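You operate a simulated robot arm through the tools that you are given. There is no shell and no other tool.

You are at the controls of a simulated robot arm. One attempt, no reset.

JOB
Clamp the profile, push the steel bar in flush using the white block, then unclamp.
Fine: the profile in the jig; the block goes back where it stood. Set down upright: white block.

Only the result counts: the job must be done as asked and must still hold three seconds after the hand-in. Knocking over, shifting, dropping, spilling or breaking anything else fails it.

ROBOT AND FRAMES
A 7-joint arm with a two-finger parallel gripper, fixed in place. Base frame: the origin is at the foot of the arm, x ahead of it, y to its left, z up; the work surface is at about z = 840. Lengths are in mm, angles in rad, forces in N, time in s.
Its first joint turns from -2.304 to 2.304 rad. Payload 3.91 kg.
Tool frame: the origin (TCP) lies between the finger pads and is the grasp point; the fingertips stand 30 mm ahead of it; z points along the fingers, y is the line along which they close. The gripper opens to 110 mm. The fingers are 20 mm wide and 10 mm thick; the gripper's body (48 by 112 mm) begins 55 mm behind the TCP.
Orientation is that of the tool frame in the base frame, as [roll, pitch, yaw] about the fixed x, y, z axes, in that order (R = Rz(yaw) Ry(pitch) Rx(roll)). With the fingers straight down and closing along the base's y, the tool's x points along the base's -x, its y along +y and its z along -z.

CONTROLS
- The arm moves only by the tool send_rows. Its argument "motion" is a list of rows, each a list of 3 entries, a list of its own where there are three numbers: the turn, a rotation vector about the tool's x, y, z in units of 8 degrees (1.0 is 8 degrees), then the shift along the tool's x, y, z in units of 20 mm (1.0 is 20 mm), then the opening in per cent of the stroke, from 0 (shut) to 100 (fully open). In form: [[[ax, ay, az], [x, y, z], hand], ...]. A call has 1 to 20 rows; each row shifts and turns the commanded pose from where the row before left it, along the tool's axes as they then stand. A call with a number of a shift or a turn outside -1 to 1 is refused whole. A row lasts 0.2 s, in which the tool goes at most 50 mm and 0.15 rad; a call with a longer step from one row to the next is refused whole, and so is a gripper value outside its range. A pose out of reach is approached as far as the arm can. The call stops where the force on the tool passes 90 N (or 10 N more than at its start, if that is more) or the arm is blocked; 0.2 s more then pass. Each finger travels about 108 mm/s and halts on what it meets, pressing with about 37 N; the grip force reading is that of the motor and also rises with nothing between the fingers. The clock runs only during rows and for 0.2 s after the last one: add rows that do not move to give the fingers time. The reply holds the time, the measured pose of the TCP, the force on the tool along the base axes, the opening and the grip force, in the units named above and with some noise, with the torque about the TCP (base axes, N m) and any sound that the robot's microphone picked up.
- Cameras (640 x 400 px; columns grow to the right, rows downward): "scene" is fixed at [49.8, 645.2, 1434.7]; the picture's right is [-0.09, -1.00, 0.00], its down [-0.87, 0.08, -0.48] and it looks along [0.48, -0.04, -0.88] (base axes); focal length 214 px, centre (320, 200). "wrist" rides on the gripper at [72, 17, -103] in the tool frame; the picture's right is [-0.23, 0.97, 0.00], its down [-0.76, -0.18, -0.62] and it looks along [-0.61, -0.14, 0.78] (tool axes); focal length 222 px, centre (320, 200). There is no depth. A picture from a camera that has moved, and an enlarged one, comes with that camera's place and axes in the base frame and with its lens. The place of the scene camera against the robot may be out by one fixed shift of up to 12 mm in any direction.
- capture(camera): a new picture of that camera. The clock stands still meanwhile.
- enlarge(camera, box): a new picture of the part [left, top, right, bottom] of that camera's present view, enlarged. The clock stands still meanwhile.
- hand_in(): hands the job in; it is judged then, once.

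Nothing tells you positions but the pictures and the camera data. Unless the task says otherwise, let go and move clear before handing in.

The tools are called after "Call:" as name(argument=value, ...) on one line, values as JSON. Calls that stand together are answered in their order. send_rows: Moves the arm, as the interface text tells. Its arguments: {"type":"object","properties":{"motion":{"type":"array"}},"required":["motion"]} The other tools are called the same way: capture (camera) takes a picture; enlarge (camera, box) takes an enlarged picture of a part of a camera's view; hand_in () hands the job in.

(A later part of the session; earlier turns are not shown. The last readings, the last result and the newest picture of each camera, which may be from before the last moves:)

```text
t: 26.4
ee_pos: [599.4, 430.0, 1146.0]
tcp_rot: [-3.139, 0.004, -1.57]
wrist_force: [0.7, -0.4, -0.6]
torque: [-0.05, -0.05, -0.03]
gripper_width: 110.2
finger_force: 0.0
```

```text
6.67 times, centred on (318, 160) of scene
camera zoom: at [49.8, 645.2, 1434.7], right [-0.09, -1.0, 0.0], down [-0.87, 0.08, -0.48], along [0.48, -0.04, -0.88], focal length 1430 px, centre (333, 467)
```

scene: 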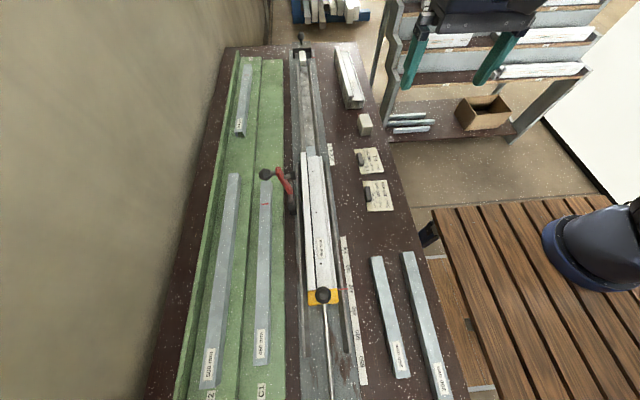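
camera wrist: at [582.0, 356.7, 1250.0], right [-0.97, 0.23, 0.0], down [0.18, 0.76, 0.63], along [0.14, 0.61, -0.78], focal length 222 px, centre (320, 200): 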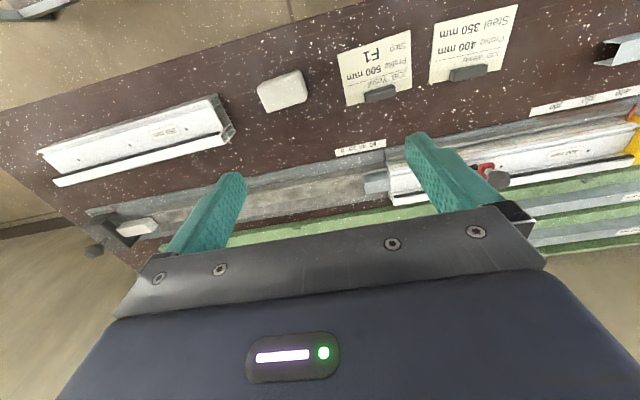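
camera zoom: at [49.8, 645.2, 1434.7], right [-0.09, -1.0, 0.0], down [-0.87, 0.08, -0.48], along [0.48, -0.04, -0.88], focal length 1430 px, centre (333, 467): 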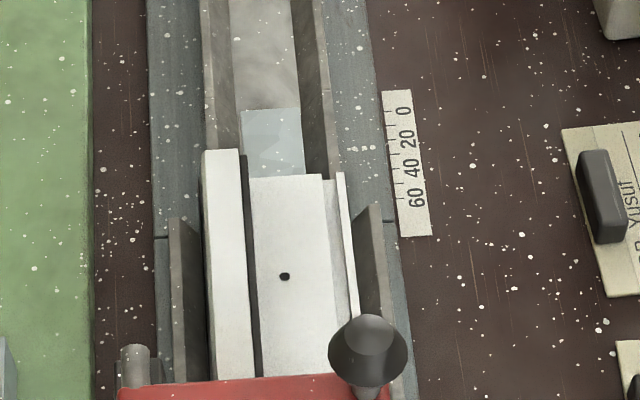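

Call:
enlarge(camera="wrist", box=[250, 65, 314, 115])

Call:
enlarge(camera="scene", box=[340, 100, 396, 145])

Call:
enlarge(camera="wrist", box=[330, 130, 410, 210])

```text
8.00 times, centred on (282, 90) of wrist
camera zoom: at [582.0, 356.7, 1250.0], right [-0.97, 0.23, 0.0], down [0.18, 0.76, 0.63], along [0.14, 0.61, -0.78], focal length 1777 px, centre (624, 1080)
```

zoom: 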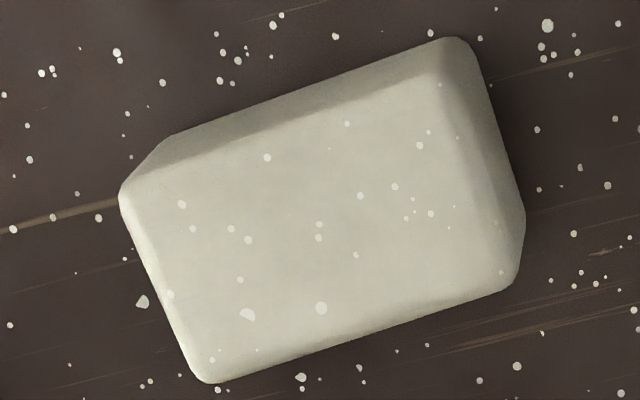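

```text
8.89 times, centred on (368, 122) of scene
camera zoom: at [49.8, 645.2, 1434.7], right [-0.09, -1.0, 0.0], down [-0.87, 0.08, -0.48], along [0.48, -0.04, -0.88], focal length 1906 px, centre (-107, 889)
```

zoom: 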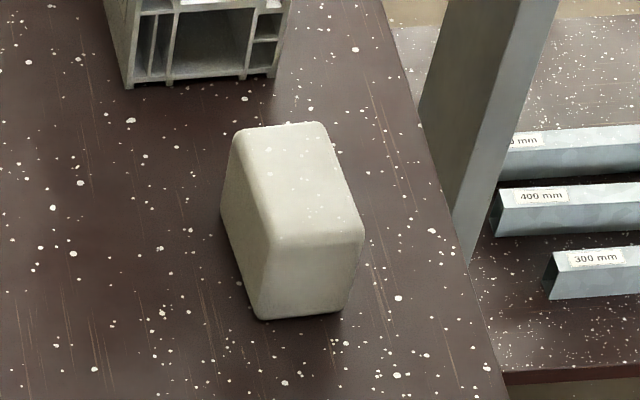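

```text
5.00 times, centred on (370, 170) of wrist
camera zoom: at [582.0, 356.7, 1250.0], right [-0.97, 0.23, 0.0], down [0.18, 0.76, 0.63], along [0.14, 0.61, -0.78], focal length 1111 px, centre (70, 350)
```

zoom: 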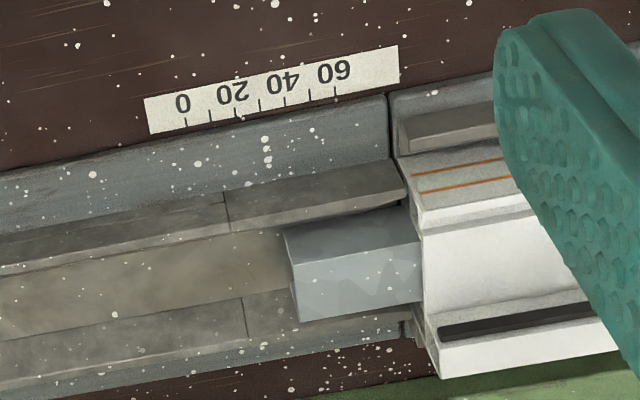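

The block is about 64 (x) × 38 (y) × 47 (z), centred near (658, 428) and square with the axes. The bar end is near x≈554 (y 618–647) and the profile end is near x≈505. I'll turn the tool so the camera looks towards -x and inspect the bar end and rails.

Call:
send_rows(motion=[[[0, 0, -1], [0, 0, 0], 100], [[0, 0, -1], [0, 0, 0], 100], [[0, 0, -1], [0, 0, 0], 100], [[0, 0, -1], [0, 0, 0], 100], [[0, 0, -1], [0, 0, 0], 100], [[0, 0, -1], [0, 0, 0], 100], [[0, 0, -1], [0, 0, 0], 100], [[0, 0, -1], [0, 0, 0], 100], [[0, 0, -1], [0, 0, 0], 100], [[0, 0, -1], [0, 0, 0], 100], [[0, 0, -1], [0, 0, 0], 100], [[0, 0, -0.25], [0, 0, 0], 100], [[0, 0, 0], [0, 0, 0], 100]])

Call:
capture(camera="wrist")

```text
t: 29.2
ee_pos: [599.7, 429.4, 1145.1]
tcp_rot: [-3.136, -0.004, 0.001]
wrist_force: [-0.6, 0.2, -0.5]
torque: [-0.02, 0.01, 0.01]
gripper_width: 110.1
finger_force: 0.1
```

```text
taken
camera wrist: at [671.1, 411.7, 1249.0], right [-0.23, -0.97, -0.01], down [-0.76, 0.17, 0.62], along [-0.6, 0.15, -0.78], focal length 222 px, centre (320, 200)
```

wrist: 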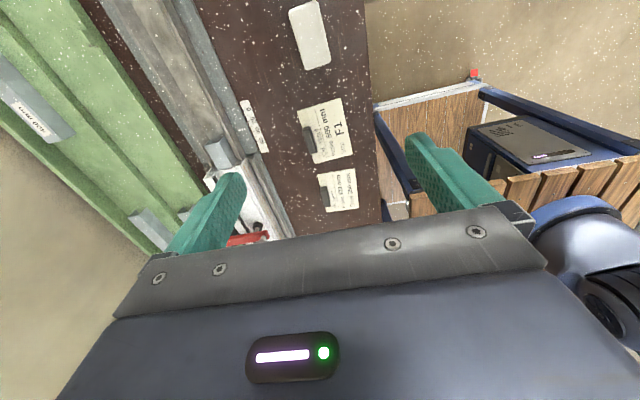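

Call:
send_rows(motion=[[[0, 0, 0], [0.25, -0.953, 0.175], 100], [[0, 0, 0], [0.25, -0.953, 0.175], 100], [[0, 0, 0], [0.25, -0.953, 0.175], 100], [[0, 0, 0], [0.25, -0.953, 0.175], 100], [[0, 0, 0], [0.25, -0.953, 0.175], 100], [[0, 0, 0], [0.25, -0.953, 0.175], 100], [[0, 0, 0], [0.25, -0.953, 0.175], 100], [[0, 0, 0], [0.25, -0.953, 0.175], 100], [[0, 0, 0], [0.25, -0.953, 0.175], 100], [[0, 0, 0], [0.25, -0.953, 0.175], 100], [[0, 0, 0], [0, 0, 0], 100]])

Call:
capture(camera="wrist")

Call:
enlarge(camera="wrist", box=[240, 80, 400, 180])

```text
t: 31.6
ee_pos: [648.4, 621.1, 1110.2]
tcp_rot: [-3.136, -0.003, -0.001]
wrist_force: [-0.4, -0.7, 0.1]
torque: [-0.01, -0.01, 0.01]
gripper_width: 109.9
finger_force: 0.2
```

```text
taken
camera wrist: at [720.1, 602.4, 1214.9], right [-0.23, -0.97, -0.01], down [-0.76, 0.18, 0.62], along [-0.6, 0.15, -0.78], focal length 222 px, centre (320, 200)
```

wrist: 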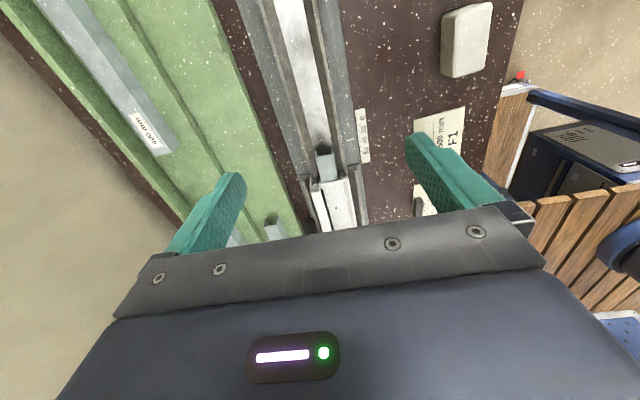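

```text
4.00 times, centred on (320, 130) of wrist
camera zoom: at [720.1, 602.4, 1214.9], right [-0.23, -0.97, -0.01], down [-0.76, 0.18, 0.62], along [-0.6, 0.15, -0.78], focal length 888 px, centre (320, 480)
```

zoom: 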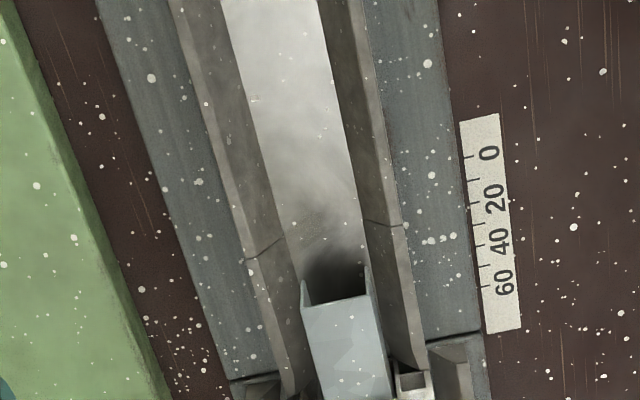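

The "bar" is a hollow section lying in the trough. I'll go lower and further out for a more head-on view.

Call:
send_rows(motion=[[[0, 0, 0], [0.5, 0, 0.75], 100], [[0, 0, 0], [0.5, 0, 0.75], 100], [[0, 0, 0], [0.5, 0, 0.75], 100], [[0, 0, 0], [0.5, 0, 0.75], 100], [[0, 0, 0], [0, 0, 0], 100]])

Call:
enlarge(camera="wrist", box=[240, 130, 400, 230])

Call:
enlarge(camera="wrist", box=[290, 150, 370, 210])

```text
t: 32.8
ee_pos: [688.8, 622.4, 1050.7]
tcp_rot: [-3.136, -0.003, -0.002]
wrist_force: [0.2, -0.2, -0.2]
torque: [0.0, -0.01, 0.02]
gripper_width: 110.0
finger_force: 0.2
```

```text
4.00 times, centred on (320, 180) of wrist
camera zoom: at [760.7, 604.1, 1155.2], right [-0.23, -0.97, -0.01], down [-0.76, 0.18, 0.62], along [-0.6, 0.15, -0.78], focal length 888 px, centre (320, 280)
```

zoom: 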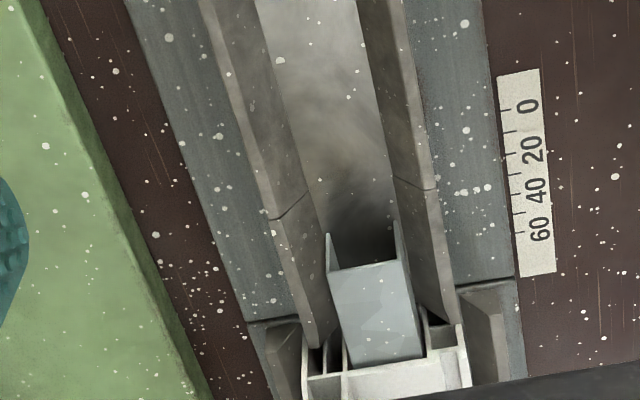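

```text
6.67 times, centred on (330, 180) of wrist
camera zoom: at [760.7, 604.1, 1155.2], right [-0.23, -0.97, -0.01], down [-0.76, 0.18, 0.62], along [-0.6, 0.15, -0.78], focal length 1481 px, centre (253, 333)
```

zoom: 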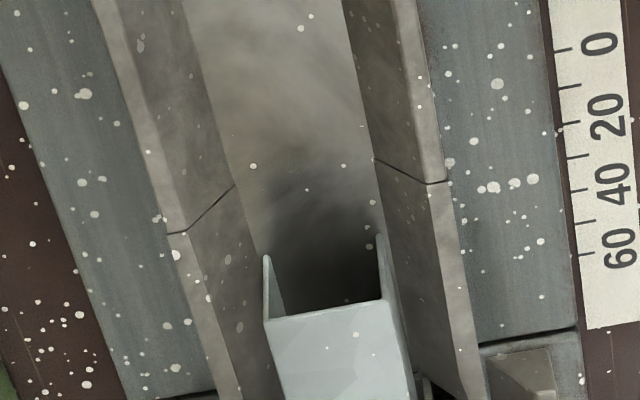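

The bar is an inverted-U section, with its end at x≈553, y 624–652, z 860–886. It lies in a flared trough centred on y≈638, with rail tops at about z 868. Next I'll move over the white block and correct a small tilt.

Call:
send_rows(motion=[[[-0.04, -0.02, 0], [-0.154, 0.972, 0.25], 100], [[0, 0, 0], [-0.154, 0.972, 0.25], 100], [[0, 0, 0], [-0.154, 0.972, 0.25], 100], [[0, 0, 0], [-0.154, 0.972, 0.25], 100], [[0, 0, 0], [-0.154, 0.972, 0.25], 100], [[0, 0, 0], [-0.154, 0.972, 0.25], 100], [[0, 0, 0], [-0.154, 0.972, 0.25], 100], [[0, 0, 0], [-0.154, 0.972, 0.25], 100], [[0, 0, 0], [-0.154, 0.972, 0.25], 100], [[0, 0, 0], [-0.154, 0.972, 0.25], 100], [[0, 0, 0], [0, 0, 0], 100], [[0, 0, 0], [0, 0, 0], 100]])

Call:
capture(camera="wrist")

Call:
enlarge(camera="wrist", box=[270, 60, 390, 180])

```text
t: 35.4
ee_pos: [657.9, 427.1, 1000.9]
tcp_rot: [3.14, 0.001, -0.001]
wrist_force: [-0.1, 1.1, 0.4]
torque: [-0.01, -0.01, 0.01]
gripper_width: 110.2
finger_force: 0.1
```

```text
taken
camera wrist: at [730.0, 409.2, 1105.4], right [-0.23, -0.97, 0.0], down [-0.76, 0.18, 0.62], along [-0.61, 0.14, -0.78], focal length 222 px, centre (320, 200)
```

wrist: 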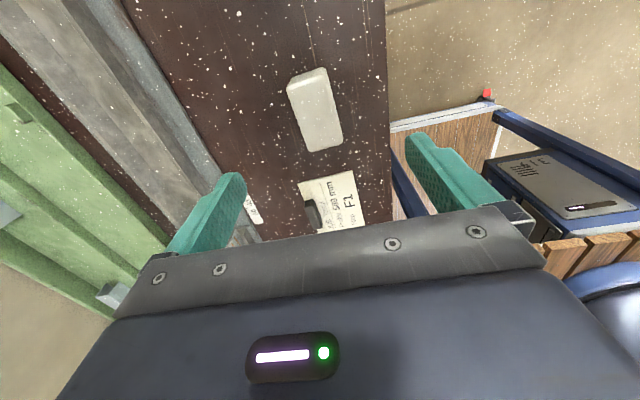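

```text
3.33 times, centred on (330, 120) of wrist
camera zoom: at [730.0, 409.2, 1105.4], right [-0.23, -0.97, 0.0], down [-0.76, 0.18, 0.62], along [-0.61, 0.14, -0.78], focal length 740 px, centre (287, 467)
```

zoom: 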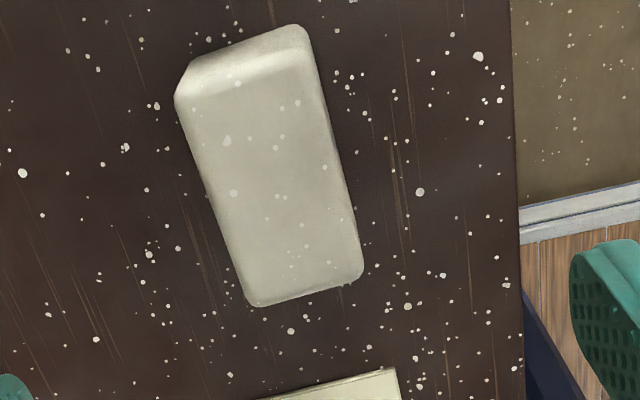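

The block centre is about (659.2, 428.7), with a yaw of roughly +0.04 rad. I'll align the gripper and lower to z≈878, fingers still open.

Call:
send_rows(motion=[[[0, 0, -0.29], [0.06, -0.08, 0.5], 100], [[0, 0, 0], [0, 0, 0.8], 80], [[0, 0, 0], [0, 0, 0.8], 70], [[0, 0, 0], [0, 0, 0.8], 70], [[0, 0, 0], [0, 0, 0.8], 70], [[0, 0, 0], [0, 0, 0.8], 70], [[0, 0, 0], [0, 0, 0.8], 70], [[0, 0, 0], [0, 0, 0.8], 70], [[0, 0, 0], [0, 0, 0], 70]])

Call:
capture(camera="wrist")

Call:
enlarge(camera="scene", box=[320, 80, 420, 155])

```text
t: 37.4
ee_pos: [661.4, 429.3, 880.8]
tcp_rot: [3.14, -0.001, 0.038]
wrist_force: [-0.1, -0.1, 0.0]
torque: [-0.05, 0.02, 0.0]
gripper_width: 76.9
finger_force: 0.0
```

```text
taken
camera wrist: at [733.0, 413.7, 983.8], right [-0.19, -0.98, 0.0], down [-0.77, 0.15, 0.62], along [-0.61, 0.12, -0.78], focal length 222 px, centre (320, 200)
```

wrist: 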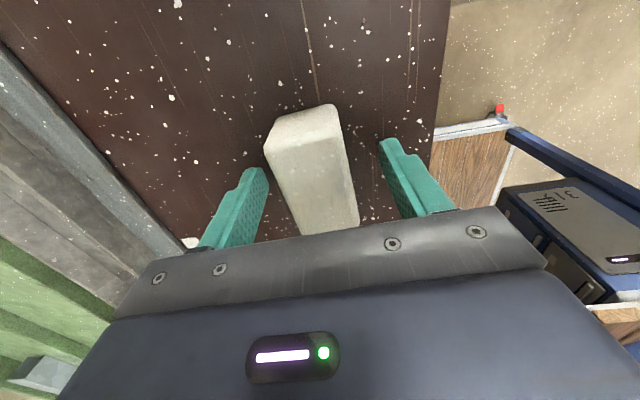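

```text
5.33 times, centred on (370, 118) of scene
camera zoom: at [49.8, 645.2, 1434.7], right [-0.09, -1.0, 0.0], down [-0.87, 0.08, -0.48], along [0.48, -0.04, -0.88], focal length 1144 px, centre (53, 640)
```

zoom: 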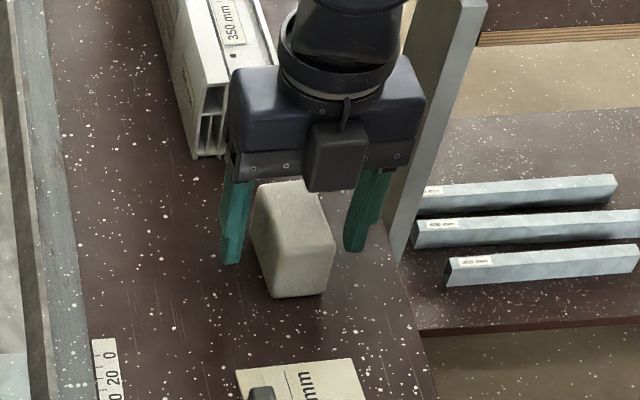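

The block is centred between the fingers, so I'll grip it.

Call:
send_rows(motion=[[[0, 0, 0], [0, 0, 0.08], 50], [[0, 0, 0], [0, 0, 0], 35], [[0, 0, 0], [0, 0, 0], 20], [[0, 0, 0], [0, 0, 0], 10], [[0, 0, 0], [0, 0, 0], 0], [[0, 0, 0], [0, 0, 0], 0]])

Call:
capture(camera="wrist")

```text
t: 38.8
ee_pos: [662.0, 428.5, 878.7]
tcp_rot: [3.141, -0.002, 0.039]
wrist_force: [-0.2, -0.2, 1.7]
torque: [0.0, 0.01, 0.01]
gripper_width: 39.7
finger_force: 36.9
```

```text
taken
camera wrist: at [732.5, 413.9, 982.3], right [-0.19, -0.98, 0.0], down [-0.77, 0.15, 0.62], along [-0.61, 0.12, -0.78], focal length 222 px, centre (320, 200)
```

wrist: 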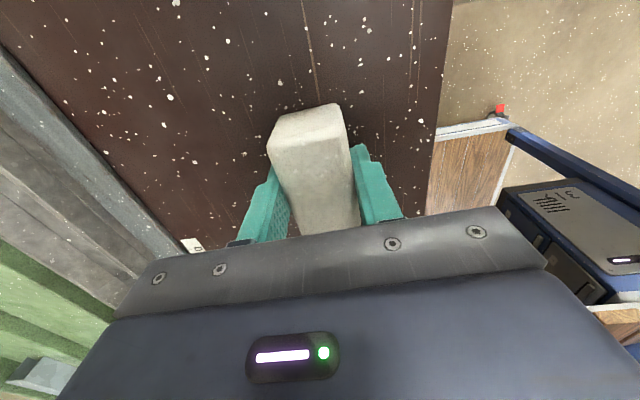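

The block is gripped at 39.7 mm. I'll lift it, square it up, and carry it to above the trough behind the bar end.

Call:
send_rows(motion=[[[0, 0, 0], [0, 0, -0.4], 0], [[0, 0, 0], [0, 0, -0.8], 0], [[0, 0, 0], [0, 0, -0.8], 0], [[0, 0, 0], [0, 0, -0.8], 0], [[0, 0, 0], [0, 0, -0.8], 0], [[0, 0, 0], [0, 0, -0.8], 0], [[0, 0, 0.28], [0, 0, 0], 0], [[0, 0, 0], [-0.209, -0.9545, 0], 0], [[0, 0, 0], [-0.209, -0.9545, 0], 0], [[0, 0, 0], [-0.209, -0.9545, 0], 0], [[0, 0, 0], [-0.209, -0.9545, 0], 0], [[0, 0, 0], [-0.209, -0.9545, 0], 0], [[0, 0, 0], [-0.209, -0.9545, 0], 0], [[0, 0, 0], [-0.209, -0.9545, 0], 0], [[0, 0, 0], [-0.209, -0.9545, 0], 0], [[0, 0, 0], [-0.209, -0.9545, 0], 0], [[0, 0, 0], [-0.209, -0.9545, 0], 0], [[0, 0, 0], [-0.209, -0.9545, 0], 0], [[0, 0, 0], [0, 0, 0], 0]])

Call:
capture(camera="wrist")

Call:
enlarge(camera="scene", box=[260, 80, 380, 170])

```text
t: 42.8
ee_pos: [612.3, 639.4, 964.9]
tcp_rot: [3.141, -0.001, 0.0]
wrist_force: [0.0, 0.4, -1.6]
torque: [-0.01, -0.01, -0.02]
gripper_width: 39.2
finger_force: 36.8
```

```text
taken
camera wrist: at [684.7, 621.6, 1069.4], right [-0.23, -0.97, 0.0], down [-0.76, 0.18, 0.62], along [-0.61, 0.14, -0.78], focal length 222 px, centre (320, 200)
```

wrist: 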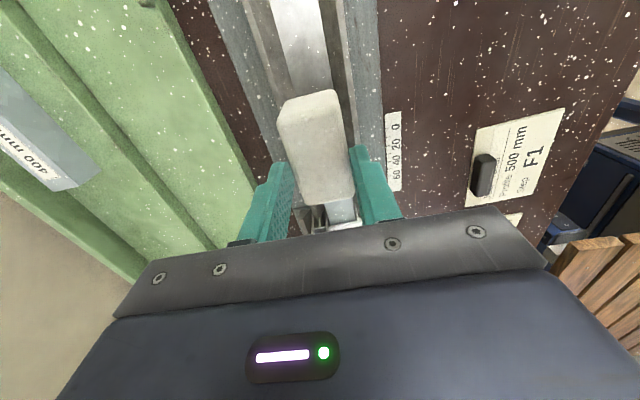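

```text
4.44 times, centred on (320, 125) of scene
camera zoom: at [49.8, 645.2, 1434.7], right [-0.09, -1.0, 0.0], down [-0.87, 0.08, -0.48], along [0.48, -0.04, -0.88], focal length 953 px, centre (320, 533)
```

zoom: 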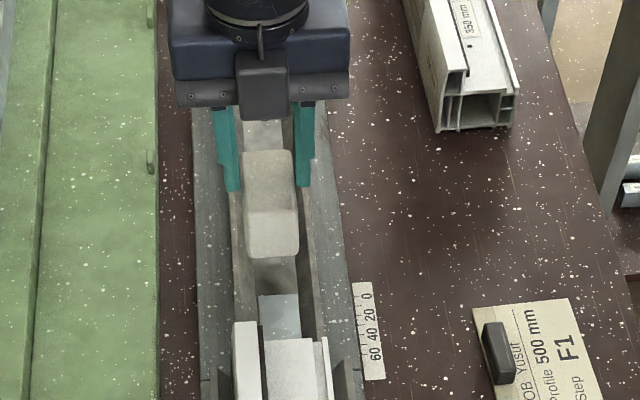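

The block is lined up behind the bar end, within about 2 mm sideways. I'll lower it into the flared trough.

Call:
send_rows(motion=[[[0, 0, 0], [0, 0.075, 0.6], 0], [[0, 0, 0], [0, 0, 0.6], 0], [[0, 0, 0], [0, 0, 0.6], 0], [[0, 0, 0], [0, 0, 0.4], 0], [[0, 0, 0], [0, 0, 0.25], 0], [[0, 0, 0], [0, 0, 0.2], 0], [[0, 0, 0], [0, 0, 0.1], 0], [[0, 0, 0], [0, 0, 0], 0]])

Call:
capture(camera="wrist")

Call:
enlarge(camera="scene", box=[280, 100, 360, 160])

Call:
enlarge(camera="wrist", box=[270, 80, 390, 240])

```text
t: 44.6
ee_pos: [612.8, 637.1, 911.4]
tcp_rot: [-3.14, -0.002, 0.0]
wrist_force: [1.3, 9.5, 33.5]
torque: [0.37, -0.03, -0.05]
gripper_width: 39.4
finger_force: 37.0
```

```text
taken
camera wrist: at [685.2, 619.9, 1015.5], right [-0.23, -0.97, 0.0], down [-0.76, 0.18, 0.62], along [-0.61, 0.14, -0.78], focal length 222 px, centre (320, 200)
```

wrist: 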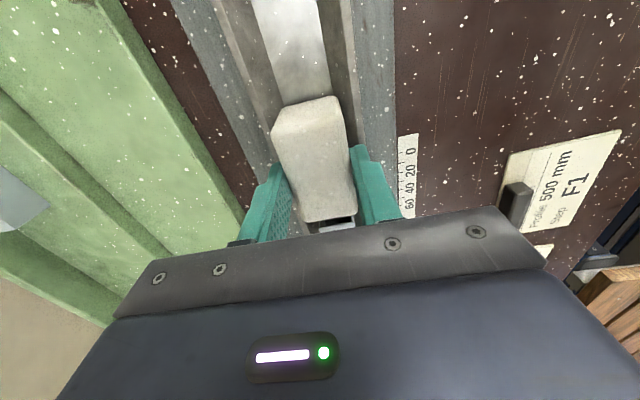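

```text
6.67 times, centred on (320, 130) of scene
camera zoom: at [49.8, 645.2, 1434.7], right [-0.09, -1.0, 0.0], down [-0.87, 0.08, -0.48], along [0.48, -0.04, -0.88], focal length 1430 px, centre (320, 667)
```

zoom: 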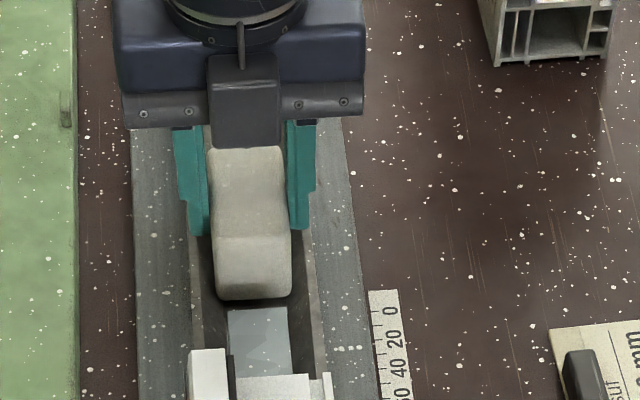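

```text
2.50 times, centred on (330, 160) of wrist
camera zoom: at [685.2, 619.9, 1015.5], right [-0.23, -0.97, 0.0], down [-0.76, 0.18, 0.62], along [-0.61, 0.14, -0.78], focal length 555 px, centre (295, 300)
```

zoom: 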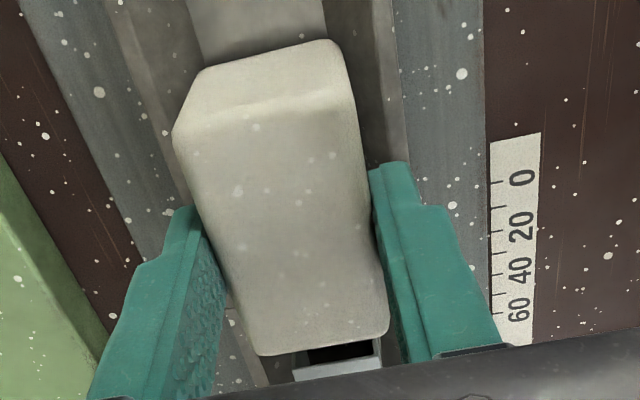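

Something is touching lightly (33 N upward). I'll look at whether it's the fingertips or the block on the rails.

Call:
enlarge(camera="scene", box=[300, 118, 334, 148])

Call:
enlarge(camera="wrist", box=[270, 130, 310, 170])

Call:
enlarge(camera="wrist", box=[330, 130, 370, 170])

```text
13.33 times, centred on (317, 133) of scene
camera zoom: at [49.8, 645.2, 1434.7], right [-0.09, -1.0, 0.0], down [-0.87, 0.08, -0.48], along [0.48, -0.04, -0.88], focal length 2860 px, centre (360, 1093)
```

zoom: 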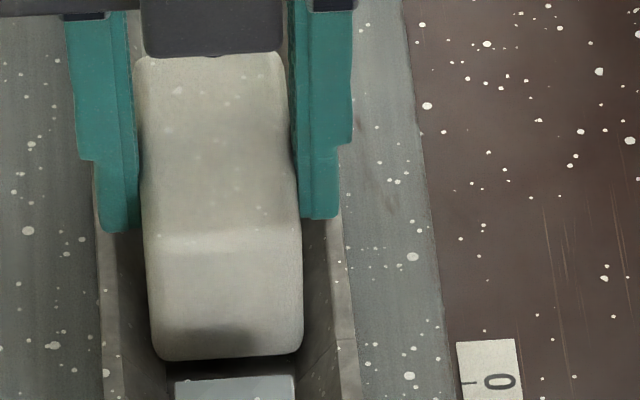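

```text
10.00 times, centred on (290, 150) of wrist
camera zoom: at [685.2, 619.9, 1015.5], right [-0.23, -0.97, 0.0], down [-0.76, 0.18, 0.62], along [-0.61, 0.14, -0.78], focal length 2221 px, centre (620, 700)
```

zoom: 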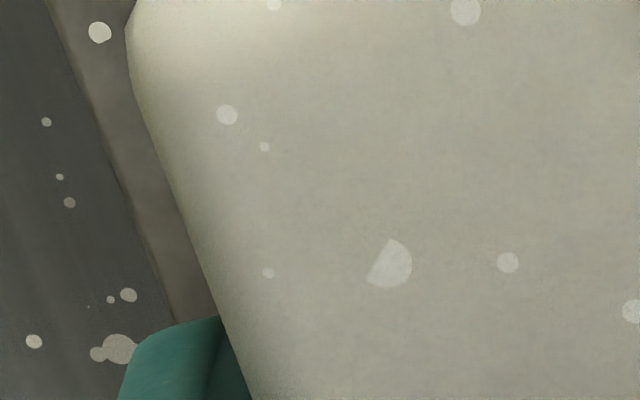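

```text
10.00 times, centred on (350, 150) of wrist
camera zoom: at [685.2, 619.9, 1015.5], right [-0.23, -0.97, 0.0], down [-0.76, 0.18, 0.62], along [-0.61, 0.14, -0.78], focal length 2221 px, centre (20, 700)
```

zoom: 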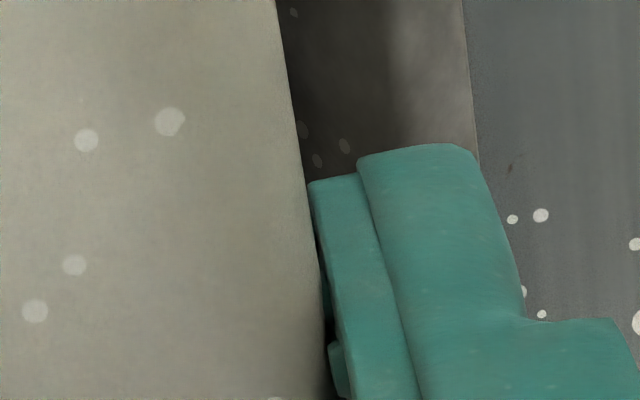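

The fingertips are resting on the rail tops at z≈881, so the block bottom is at about 873, well below the bar top. I'll lift 3 mm to clear the rails and start pushing towards -x.

Call:
send_rows(motion=[[[0, 0, 0], [0, 0, -0.15], 0], [[0, 0, 0], [-0.25, 0, 0], 0], [[0, 0, 0], [-0.25, 0, 0], 0], [[0, 0, 0], [-0.25, 0, 0], 0], [[0, 0, 0], [0, 0, 0], 0]])

Call:
enlarge(camera="scene", box=[290, 110, 350, 165])

```text
t: 45.8
ee_pos: [598.0, 637.3, 912.6]
tcp_rot: [3.14, 0.003, 0.0]
wrist_force: [-2.0, 5.0, 2.1]
torque: [0.17, 0.19, -0.19]
gripper_width: 39.3
finger_force: 36.9
```

```text
7.27 times, centred on (320, 138) of scene
camera zoom: at [49.8, 645.2, 1434.7], right [-0.09, -1.0, 0.0], down [-0.87, 0.08, -0.48], along [0.48, -0.04, -0.88], focal length 1560 px, centre (320, 654)
```

zoom: 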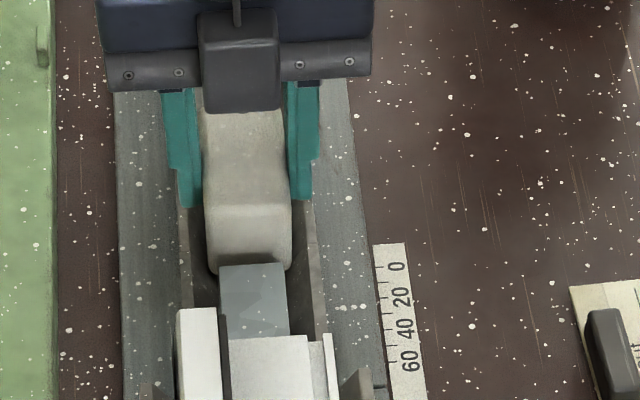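

Call:
send_rows(motion=[[[0, 0, 0], [-0.25, -0.05, -0.03], 0], [[0, 0, 0], [-0.25, 0, 0], 0], [[0, 0, 0], [-0.25, 0, 0], 0], [[0, 0, 0], [0, 0, 0], 0]])

Call:
enlarge(camera="scene", box=[290, 110, 350, 165])

```text
t: 46.8
ee_pos: [584.1, 638.9, 913.7]
tcp_rot: [3.141, -0.002, 0.0]
wrist_force: [1.5, -0.6, -1.1]
torque: [-0.04, -0.06, 0.01]
gripper_width: 39.6
finger_force: 36.4
```

```text
7.27 times, centred on (320, 138) of scene
camera zoom: at [49.8, 645.2, 1434.7], right [-0.09, -1.0, 0.0], down [-0.87, 0.08, -0.48], along [0.48, -0.04, -0.88], focal length 1560 px, centre (320, 654)
```

zoom: 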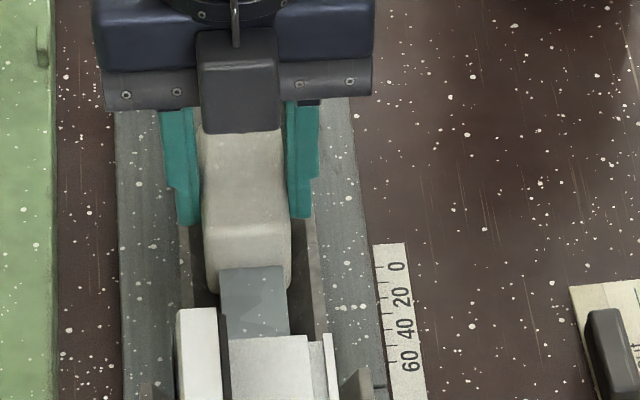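

Call:
send_rows(motion=[[[0, 0, 0], [-0.25, 0, 0], 0], [[0, 0, 0], [-0.25, 0, 0], 0], [[0, 0, 0], [-0.25, 0, 0], 0], [[0, 0, 0], [0, 0, 0], 0]])

Call:
enlarge(camera="scene", box=[290, 110, 350, 165])

```text
t: 47.8
ee_pos: [569.9, 639.1, 914.3]
tcp_rot: [3.142, 0.0, -0.002]
wrist_force: [1.7, -0.5, -0.3]
torque: [-0.03, -0.02, 0.01]
gripper_width: 39.4
finger_force: 37.5
```

```text
7.27 times, centred on (320, 138) of scene
camera zoom: at [49.8, 645.2, 1434.7], right [-0.09, -1.0, 0.0], down [-0.87, 0.08, -0.48], along [0.48, -0.04, -0.88], focal length 1560 px, centre (320, 654)
```

zoom: 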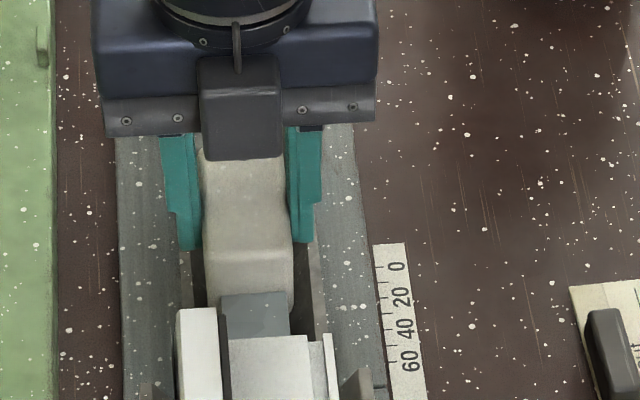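

The bar slides with the block at low force. About 25 mm is left, so I'll continue and then slow down.

Call:
send_rows(motion=[[[0, 0, 0], [-0.25, 0, 0], 0], [[0, 0, 0], [-0.25, 0, 0], 0], [[0, 0, 0], [-0.2, 0, 0], 0], [[0, 0, 0], [0, 0, 0], 0]])

Call:
enlarge(camera="scene", box=[290, 120, 350, 175])

```text
t: 48.8
ee_pos: [554.5, 638.0, 914.8]
tcp_rot: [-3.14, 0.0, 0.001]
wrist_force: [2.2, -4.4, 0.4]
torque: [-0.16, 0.01, 0.1]
gripper_width: 39.4
finger_force: 37.1
```

```text
7.27 times, centred on (320, 148) of scene
camera zoom: at [49.8, 645.2, 1434.7], right [-0.09, -1.0, 0.0], down [-0.87, 0.08, -0.48], along [0.48, -0.04, -0.88], focal length 1560 px, centre (320, 582)
```

zoom: 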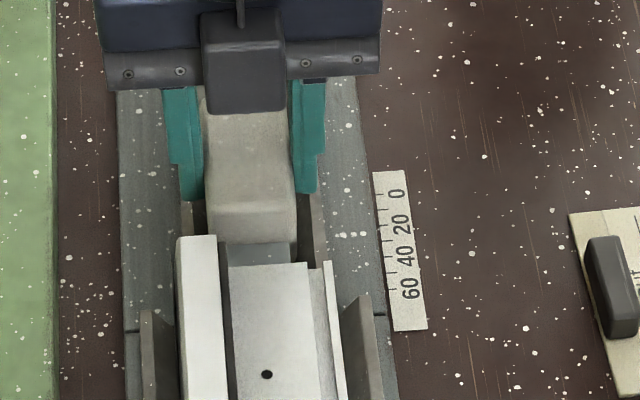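

Call:
send_rows(motion=[[[0, 0, 0], [-0.1, 0.03, 0], 0], [[0, 0, 0], [-0.1, 0, 0], 0], [[0, 0, 0], [-0.1, 0, 0], 0], [[0, 0, 0], [-0.1, 0, 0], 0], [[0, 0, 0], [0, 0, 0], 0]])

Call:
enlarge(camera="scene", box=[290, 120, 350, 175])

```text
t: 50.0
ee_pos: [544.8, 638.3, 912.3]
tcp_rot: [-3.141, 0.0, 0.0]
wrist_force: [0.3, 0.2, -1.5]
torque: [-0.02, -0.01, -0.02]
gripper_width: 39.4
finger_force: 37.1
```

```text
7.27 times, centred on (320, 148) of scene
camera zoom: at [49.8, 645.2, 1434.7], right [-0.09, -1.0, 0.0], down [-0.87, 0.08, -0.48], along [0.48, -0.04, -0.88], focal length 1560 px, centre (320, 582)
```

zoom: 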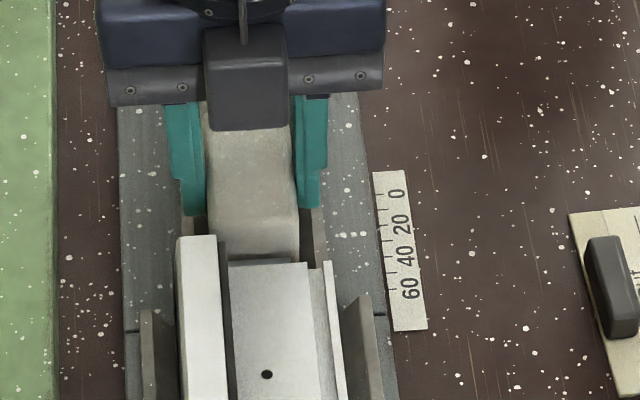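

Nearly flush. I'll use fine steps until the block meets the profile end.

Call:
send_rows(motion=[[[0, 0, 0], [-0.06, 0, 0], 0], [[0, 0, 0], [-0.06, 0, 0], 0], [[0, 0, 0], [-0.06, 0, 0], 0], [[0, 0, 0], [-0.06, 0, 0], 0], [[0, 0, 0], [0, 0, 0], 0]])

Call:
enlarge(camera="scene", box=[300, 130, 340, 165])

```text
t: 51.2
ee_pos: [541.6, 637.5, 914.0]
tcp_rot: [3.141, 0.0, 0.0]
wrist_force: [0.8, -0.4, -0.7]
torque: [0.0, 0.0, 0.0]
gripper_width: 39.5
finger_force: 37.0
```

```text
11.43 times, centred on (320, 148) of scene
camera zoom: at [49.8, 645.2, 1434.7], right [-0.09, -1.0, 0.0], down [-0.87, 0.08, -0.48], along [0.48, -0.04, -0.88], focal length 2451 px, centre (320, 800)
```

zoom: 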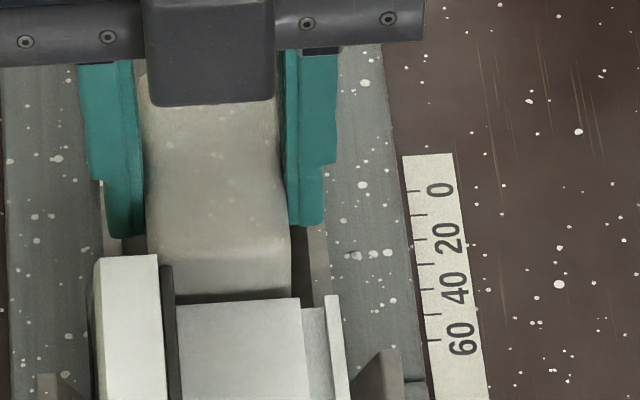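

Call:
send_rows(motion=[[[0, 0, 0], [-0.06, 0, 0], 0], [[0, 0, 0], [-0.06, 0, 0], 0], [[0, 0, 0], [-0.06, 0, 0], 0], [[0, 0, 0], [0, 0, 0], 0]])

Call:
enlarge(camera="scene", box=[300, 130, 340, 165])

```text
t: 52.2
ee_pos: [538.0, 638.2, 914.1]
tcp_rot: [-3.142, 0.0, -0.001]
wrist_force: [1.1, 0.1, -0.9]
torque: [0.0, 0.0, 0.0]
gripper_width: 39.1
finger_force: 36.7
```

```text
11.43 times, centred on (320, 148) of scene
camera zoom: at [49.8, 645.2, 1434.7], right [-0.09, -1.0, 0.0], down [-0.87, 0.08, -0.48], along [0.48, -0.04, -0.88], focal length 2451 px, centre (320, 800)
```

zoom: 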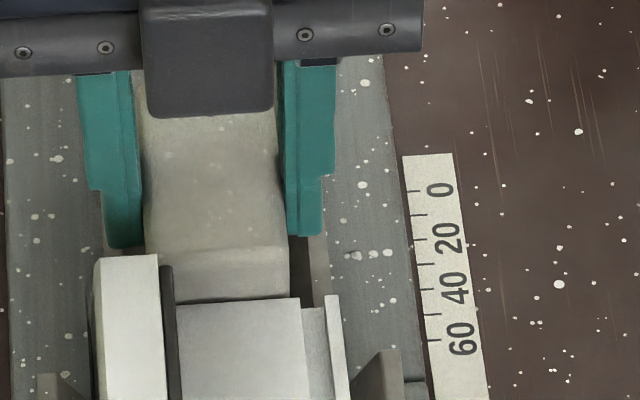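

Call:
send_rows(motion=[[[0, 0, 0], [-0.05, 0, 0], 0], [[0, 0, 0], [-0.05, 0, 0], 0], [[0, 0, 0], [0, 0, 0], 0]])

```text
t: 53.0
ee_pos: [536.3, 637.8, 913.7]
tcp_rot: [3.141, 0.001, 0.0]
wrist_force: [6.9, -0.6, -0.7]
torque: [0.01, -0.1, -0.08]
gripper_width: 39.2
finger_force: 37.3
```

The force is rising, so this is contact with the profile end. One more fine push to confirm.

Call:
send_rows(motion=[[[0, 0, 0], [-0.04, 0, 0], 0], [[0, 0, 0], [-0.04, 0, 0], 0], [[0, 0, 0], [0, 0, 0], 0]])

Call:
enlarge(camera="scene", box=[300, 130, 340, 165])

Call:
capture(camera="wrist")

```text
t: 53.8
ee_pos: [535.8, 636.2, 915.2]
tcp_rot: [-3.14, -0.001, -0.002]
wrist_force: [20.8, 0.8, -2.3]
torque: [-0.02, -0.18, -0.33]
gripper_width: 39.1
finger_force: 37.2
```

```text
11.43 times, centred on (320, 148) of scene
camera zoom: at [49.8, 645.2, 1434.7], right [-0.09, -1.0, 0.0], down [-0.87, 0.08, -0.48], along [0.48, -0.04, -0.88], focal length 2451 px, centre (320, 800)
```

zoom: 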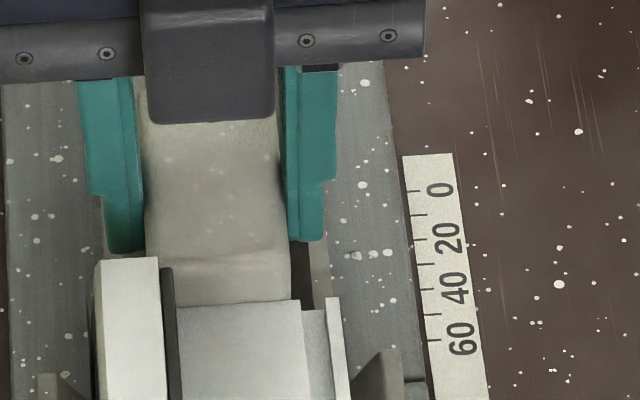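

```text
taken
camera wrist: at [607.5, 620.3, 1017.8], right [-0.23, -0.97, 0.0], down [-0.76, 0.18, 0.62], along [-0.61, 0.14, -0.78], focal length 222 px, centre (320, 200)
```

wrist: 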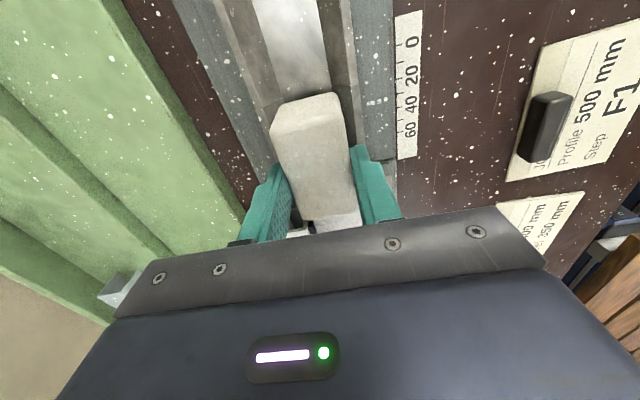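

The block is bearing on the profile end at 21 N. I'll check that the profile hasn't shifted at the yellow stop.

Call:
enlarge(camera="scene", box=[260, 220, 420, 320])

Call:
enlarge(camera="scene", box=[260, 150, 356, 210])

```text
4.00 times, centred on (340, 270) of scene
camera zoom: at [49.8, 645.2, 1434.7], right [-0.09, -1.0, 0.0], down [-0.87, 0.08, -0.48], along [0.48, -0.04, -0.88], focal length 858 px, centre (240, -80)
```

zoom: 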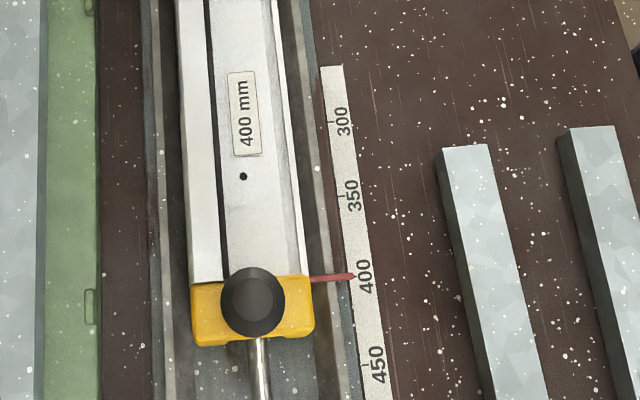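

```text
6.67 times, centred on (308, 180) of scene
camera zoom: at [49.8, 645.2, 1434.7], right [-0.09, -1.0, 0.0], down [-0.87, 0.08, -0.48], along [0.48, -0.04, -0.88], focal length 1430 px, centre (400, 333)
```

zoom: 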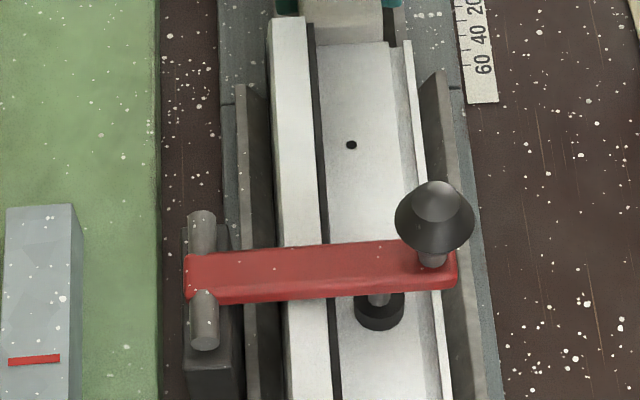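

The profile appears to have moved by at most about 1 mm and stopped, with the block seated against it. I'll back off, lift the block, and inspect the bar end.

Call:
send_rows(motion=[[[0, 0, 0], [0.1, 0, 0], 0], [[0, 0, 0], [0.3, 0, 0], 0], [[0, 0, 0], [0.5, 0, 0], 0], [[0, 0, 0], [0.5, 0, 0], 0], [[0, 0, 0], [0.5, 0, -0.4], 0], [[0, 0, 0], [0.5, 0, -0.8], 0], [[0, 0, 0], [0.7, 0, -0.8], 0], [[0, 0, 0], [0.7, 0, -0.8], 0], [[0, 0, 0], [0.7, 0, -0.8], 0], [[0, 0, 0], [0.7, 0, -0.8], 0], [[0, 0, 0], [0, 0, 0], 0]])

Call:
enlarge(camera="scene", box=[295, 130, 343, 170])

Call:
capture(camera="wrist")

Call:
enlarge(camera="scene", box=[260, 220, 420, 320])

```text
t: 56.2
ee_pos: [638.9, 636.8, 1003.0]
tcp_rot: [-3.141, 0.0, 0.0]
wrist_force: [-0.4, 0.1, -1.4]
torque: [-0.03, 0.02, -0.01]
gripper_width: 39.3
finger_force: 37.1
```

```text
10.00 times, centred on (319, 150) of scene
camera zoom: at [49.8, 645.2, 1434.7], right [-0.09, -1.0, 0.0], down [-0.87, 0.08, -0.48], along [0.48, -0.04, -0.88], focal length 2145 px, centre (330, 700)
```

zoom: 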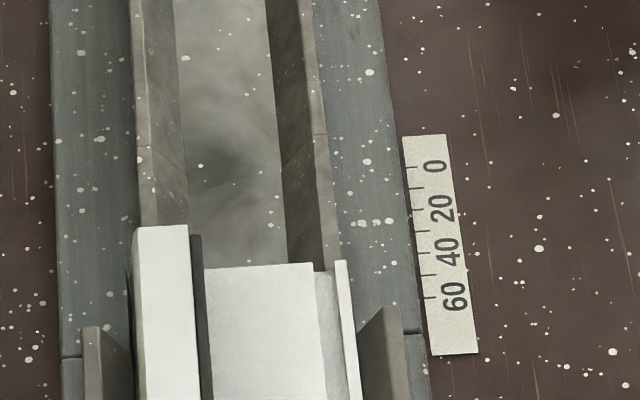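

```text
taken
camera wrist: at [711.0, 619.8, 1107.3], right [-0.23, -0.97, 0.0], down [-0.76, 0.18, 0.62], along [-0.61, 0.14, -0.78], focal length 222 px, centre (320, 200)
```

wrist: 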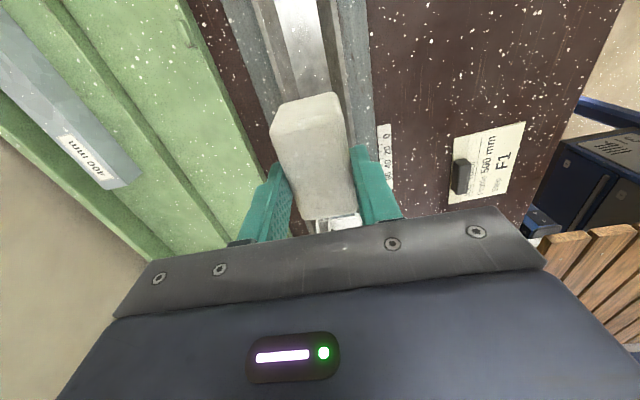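

```text
4.00 times, centred on (340, 270) of scene
camera zoom: at [49.8, 645.2, 1434.7], right [-0.09, -1.0, 0.0], down [-0.87, 0.08, -0.48], along [0.48, -0.04, -0.88], focal length 858 px, centre (240, -80)
```

zoom: 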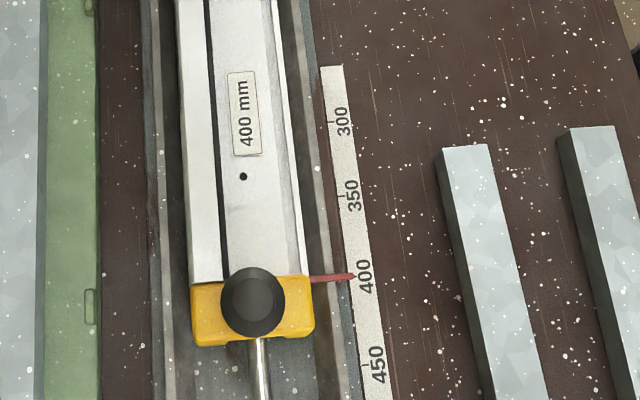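

The bar no longer protrudes in the scene view. I'll head back over the block's original spot and inspect the profile end from there.

Call:
send_rows(motion=[[[0, 0, 0], [0.1, 0.945, -0.53], 0], [[0, 0, 0], [0.1, 0.945, -0.53], 0], [[0, 0, 0], [0.1, 0.945, -0.53], 0], [[0, 0, 0], [0.1, 0.945, -0.53], 0], [[0, 0, 0], [0.1, 0.945, -0.53], 0], [[0, 0, 0], [0.1, 0.945, -0.53], 0], [[0, 0, 0], [0.1, 0.945, -0.53], 0], [[0, 0, 0], [0.1, 0.945, -0.53], 0], [[0, 0, 0], [0.1, 0.945, -0.53], 0], [[0, 0, 0], [0.1, 0.945, -0.53], 0], [[0, 0, 0], [0.1, 0.945, -0.53], 0], [[0, 0, 0], [0, 0, 0], 0]])

Call:
capture(camera="wrist")

Call:
enlarge(camera="wrist", box=[190, 160, 270, 220])

```text
t: 58.8
ee_pos: [658.6, 430.9, 1119.0]
tcp_rot: [-3.141, 0.001, 0.0]
wrist_force: [-0.6, 0.8, -2.3]
torque: [0.0, 0.04, -0.02]
gripper_width: 39.2
finger_force: 36.8
```

```text
taken
camera wrist: at [731.6, 412.6, 1223.7], right [-0.23, -0.97, 0.0], down [-0.76, 0.18, 0.62], along [-0.61, 0.14, -0.78], focal length 222 px, centre (320, 200)
```

wrist: 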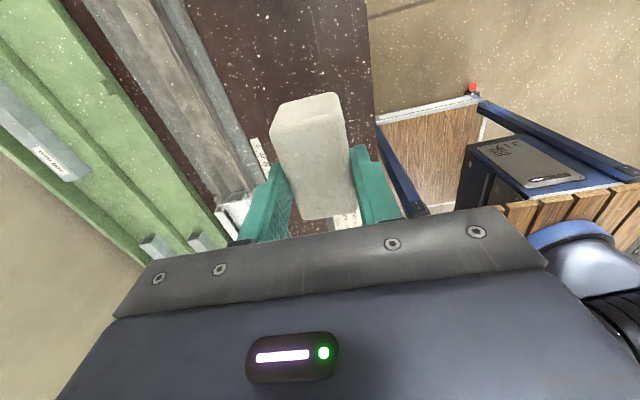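

```text
6.67 times, centred on (230, 190) of wrist
camera zoom: at [731.6, 412.6, 1223.7], right [-0.23, -0.97, 0.0], down [-0.76, 0.18, 0.62], along [-0.61, 0.14, -0.78], focal length 1481 px, centre (920, 267)
```

zoom: 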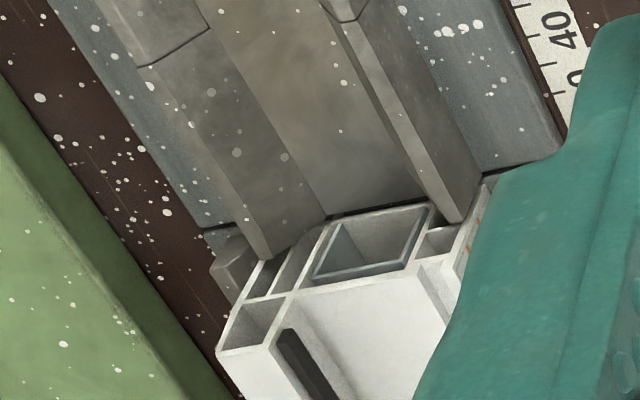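

The steel now sits flush in the profile's end face. Before placing the block, I'll check how it sits in the grip, because it may have slid vertically.

Call:
enlarge(camera="wrist", box=[250, 80, 390, 240])

Call:
enlarge(camera="scene", box=[330, 0, 450, 90])

Call:
capture(camera="scene")

```text
2.50 times, centred on (320, 160) of wrist
camera zoom: at [731.6, 412.6, 1223.7], right [-0.23, -0.97, 0.0], down [-0.76, 0.18, 0.62], along [-0.61, 0.14, -0.78], focal length 555 px, centre (320, 300)
```

zoom: 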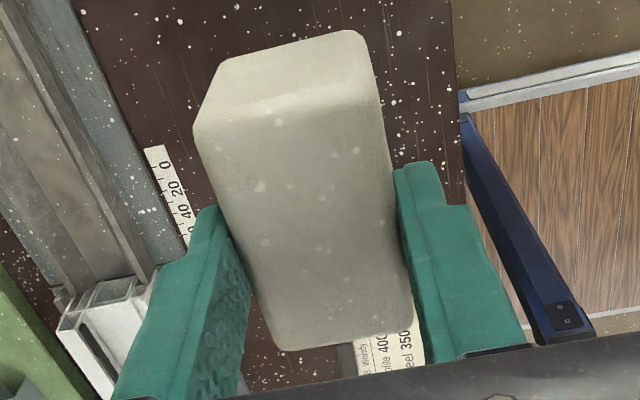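

```text
4.44 times, centred on (390, 45) of scene
camera zoom: at [49.8, 645.2, 1434.7], right [-0.09, -1.0, 0.0], down [-0.87, 0.08, -0.48], along [0.48, -0.04, -0.88], focal length 953 px, centre (9, 889)
```

zoom: 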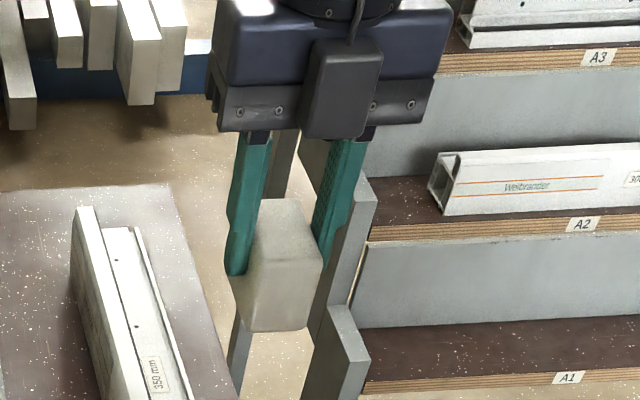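

```text
taken
```

scene: 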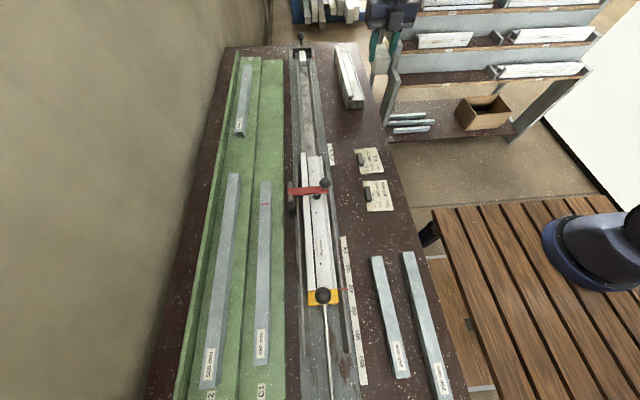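

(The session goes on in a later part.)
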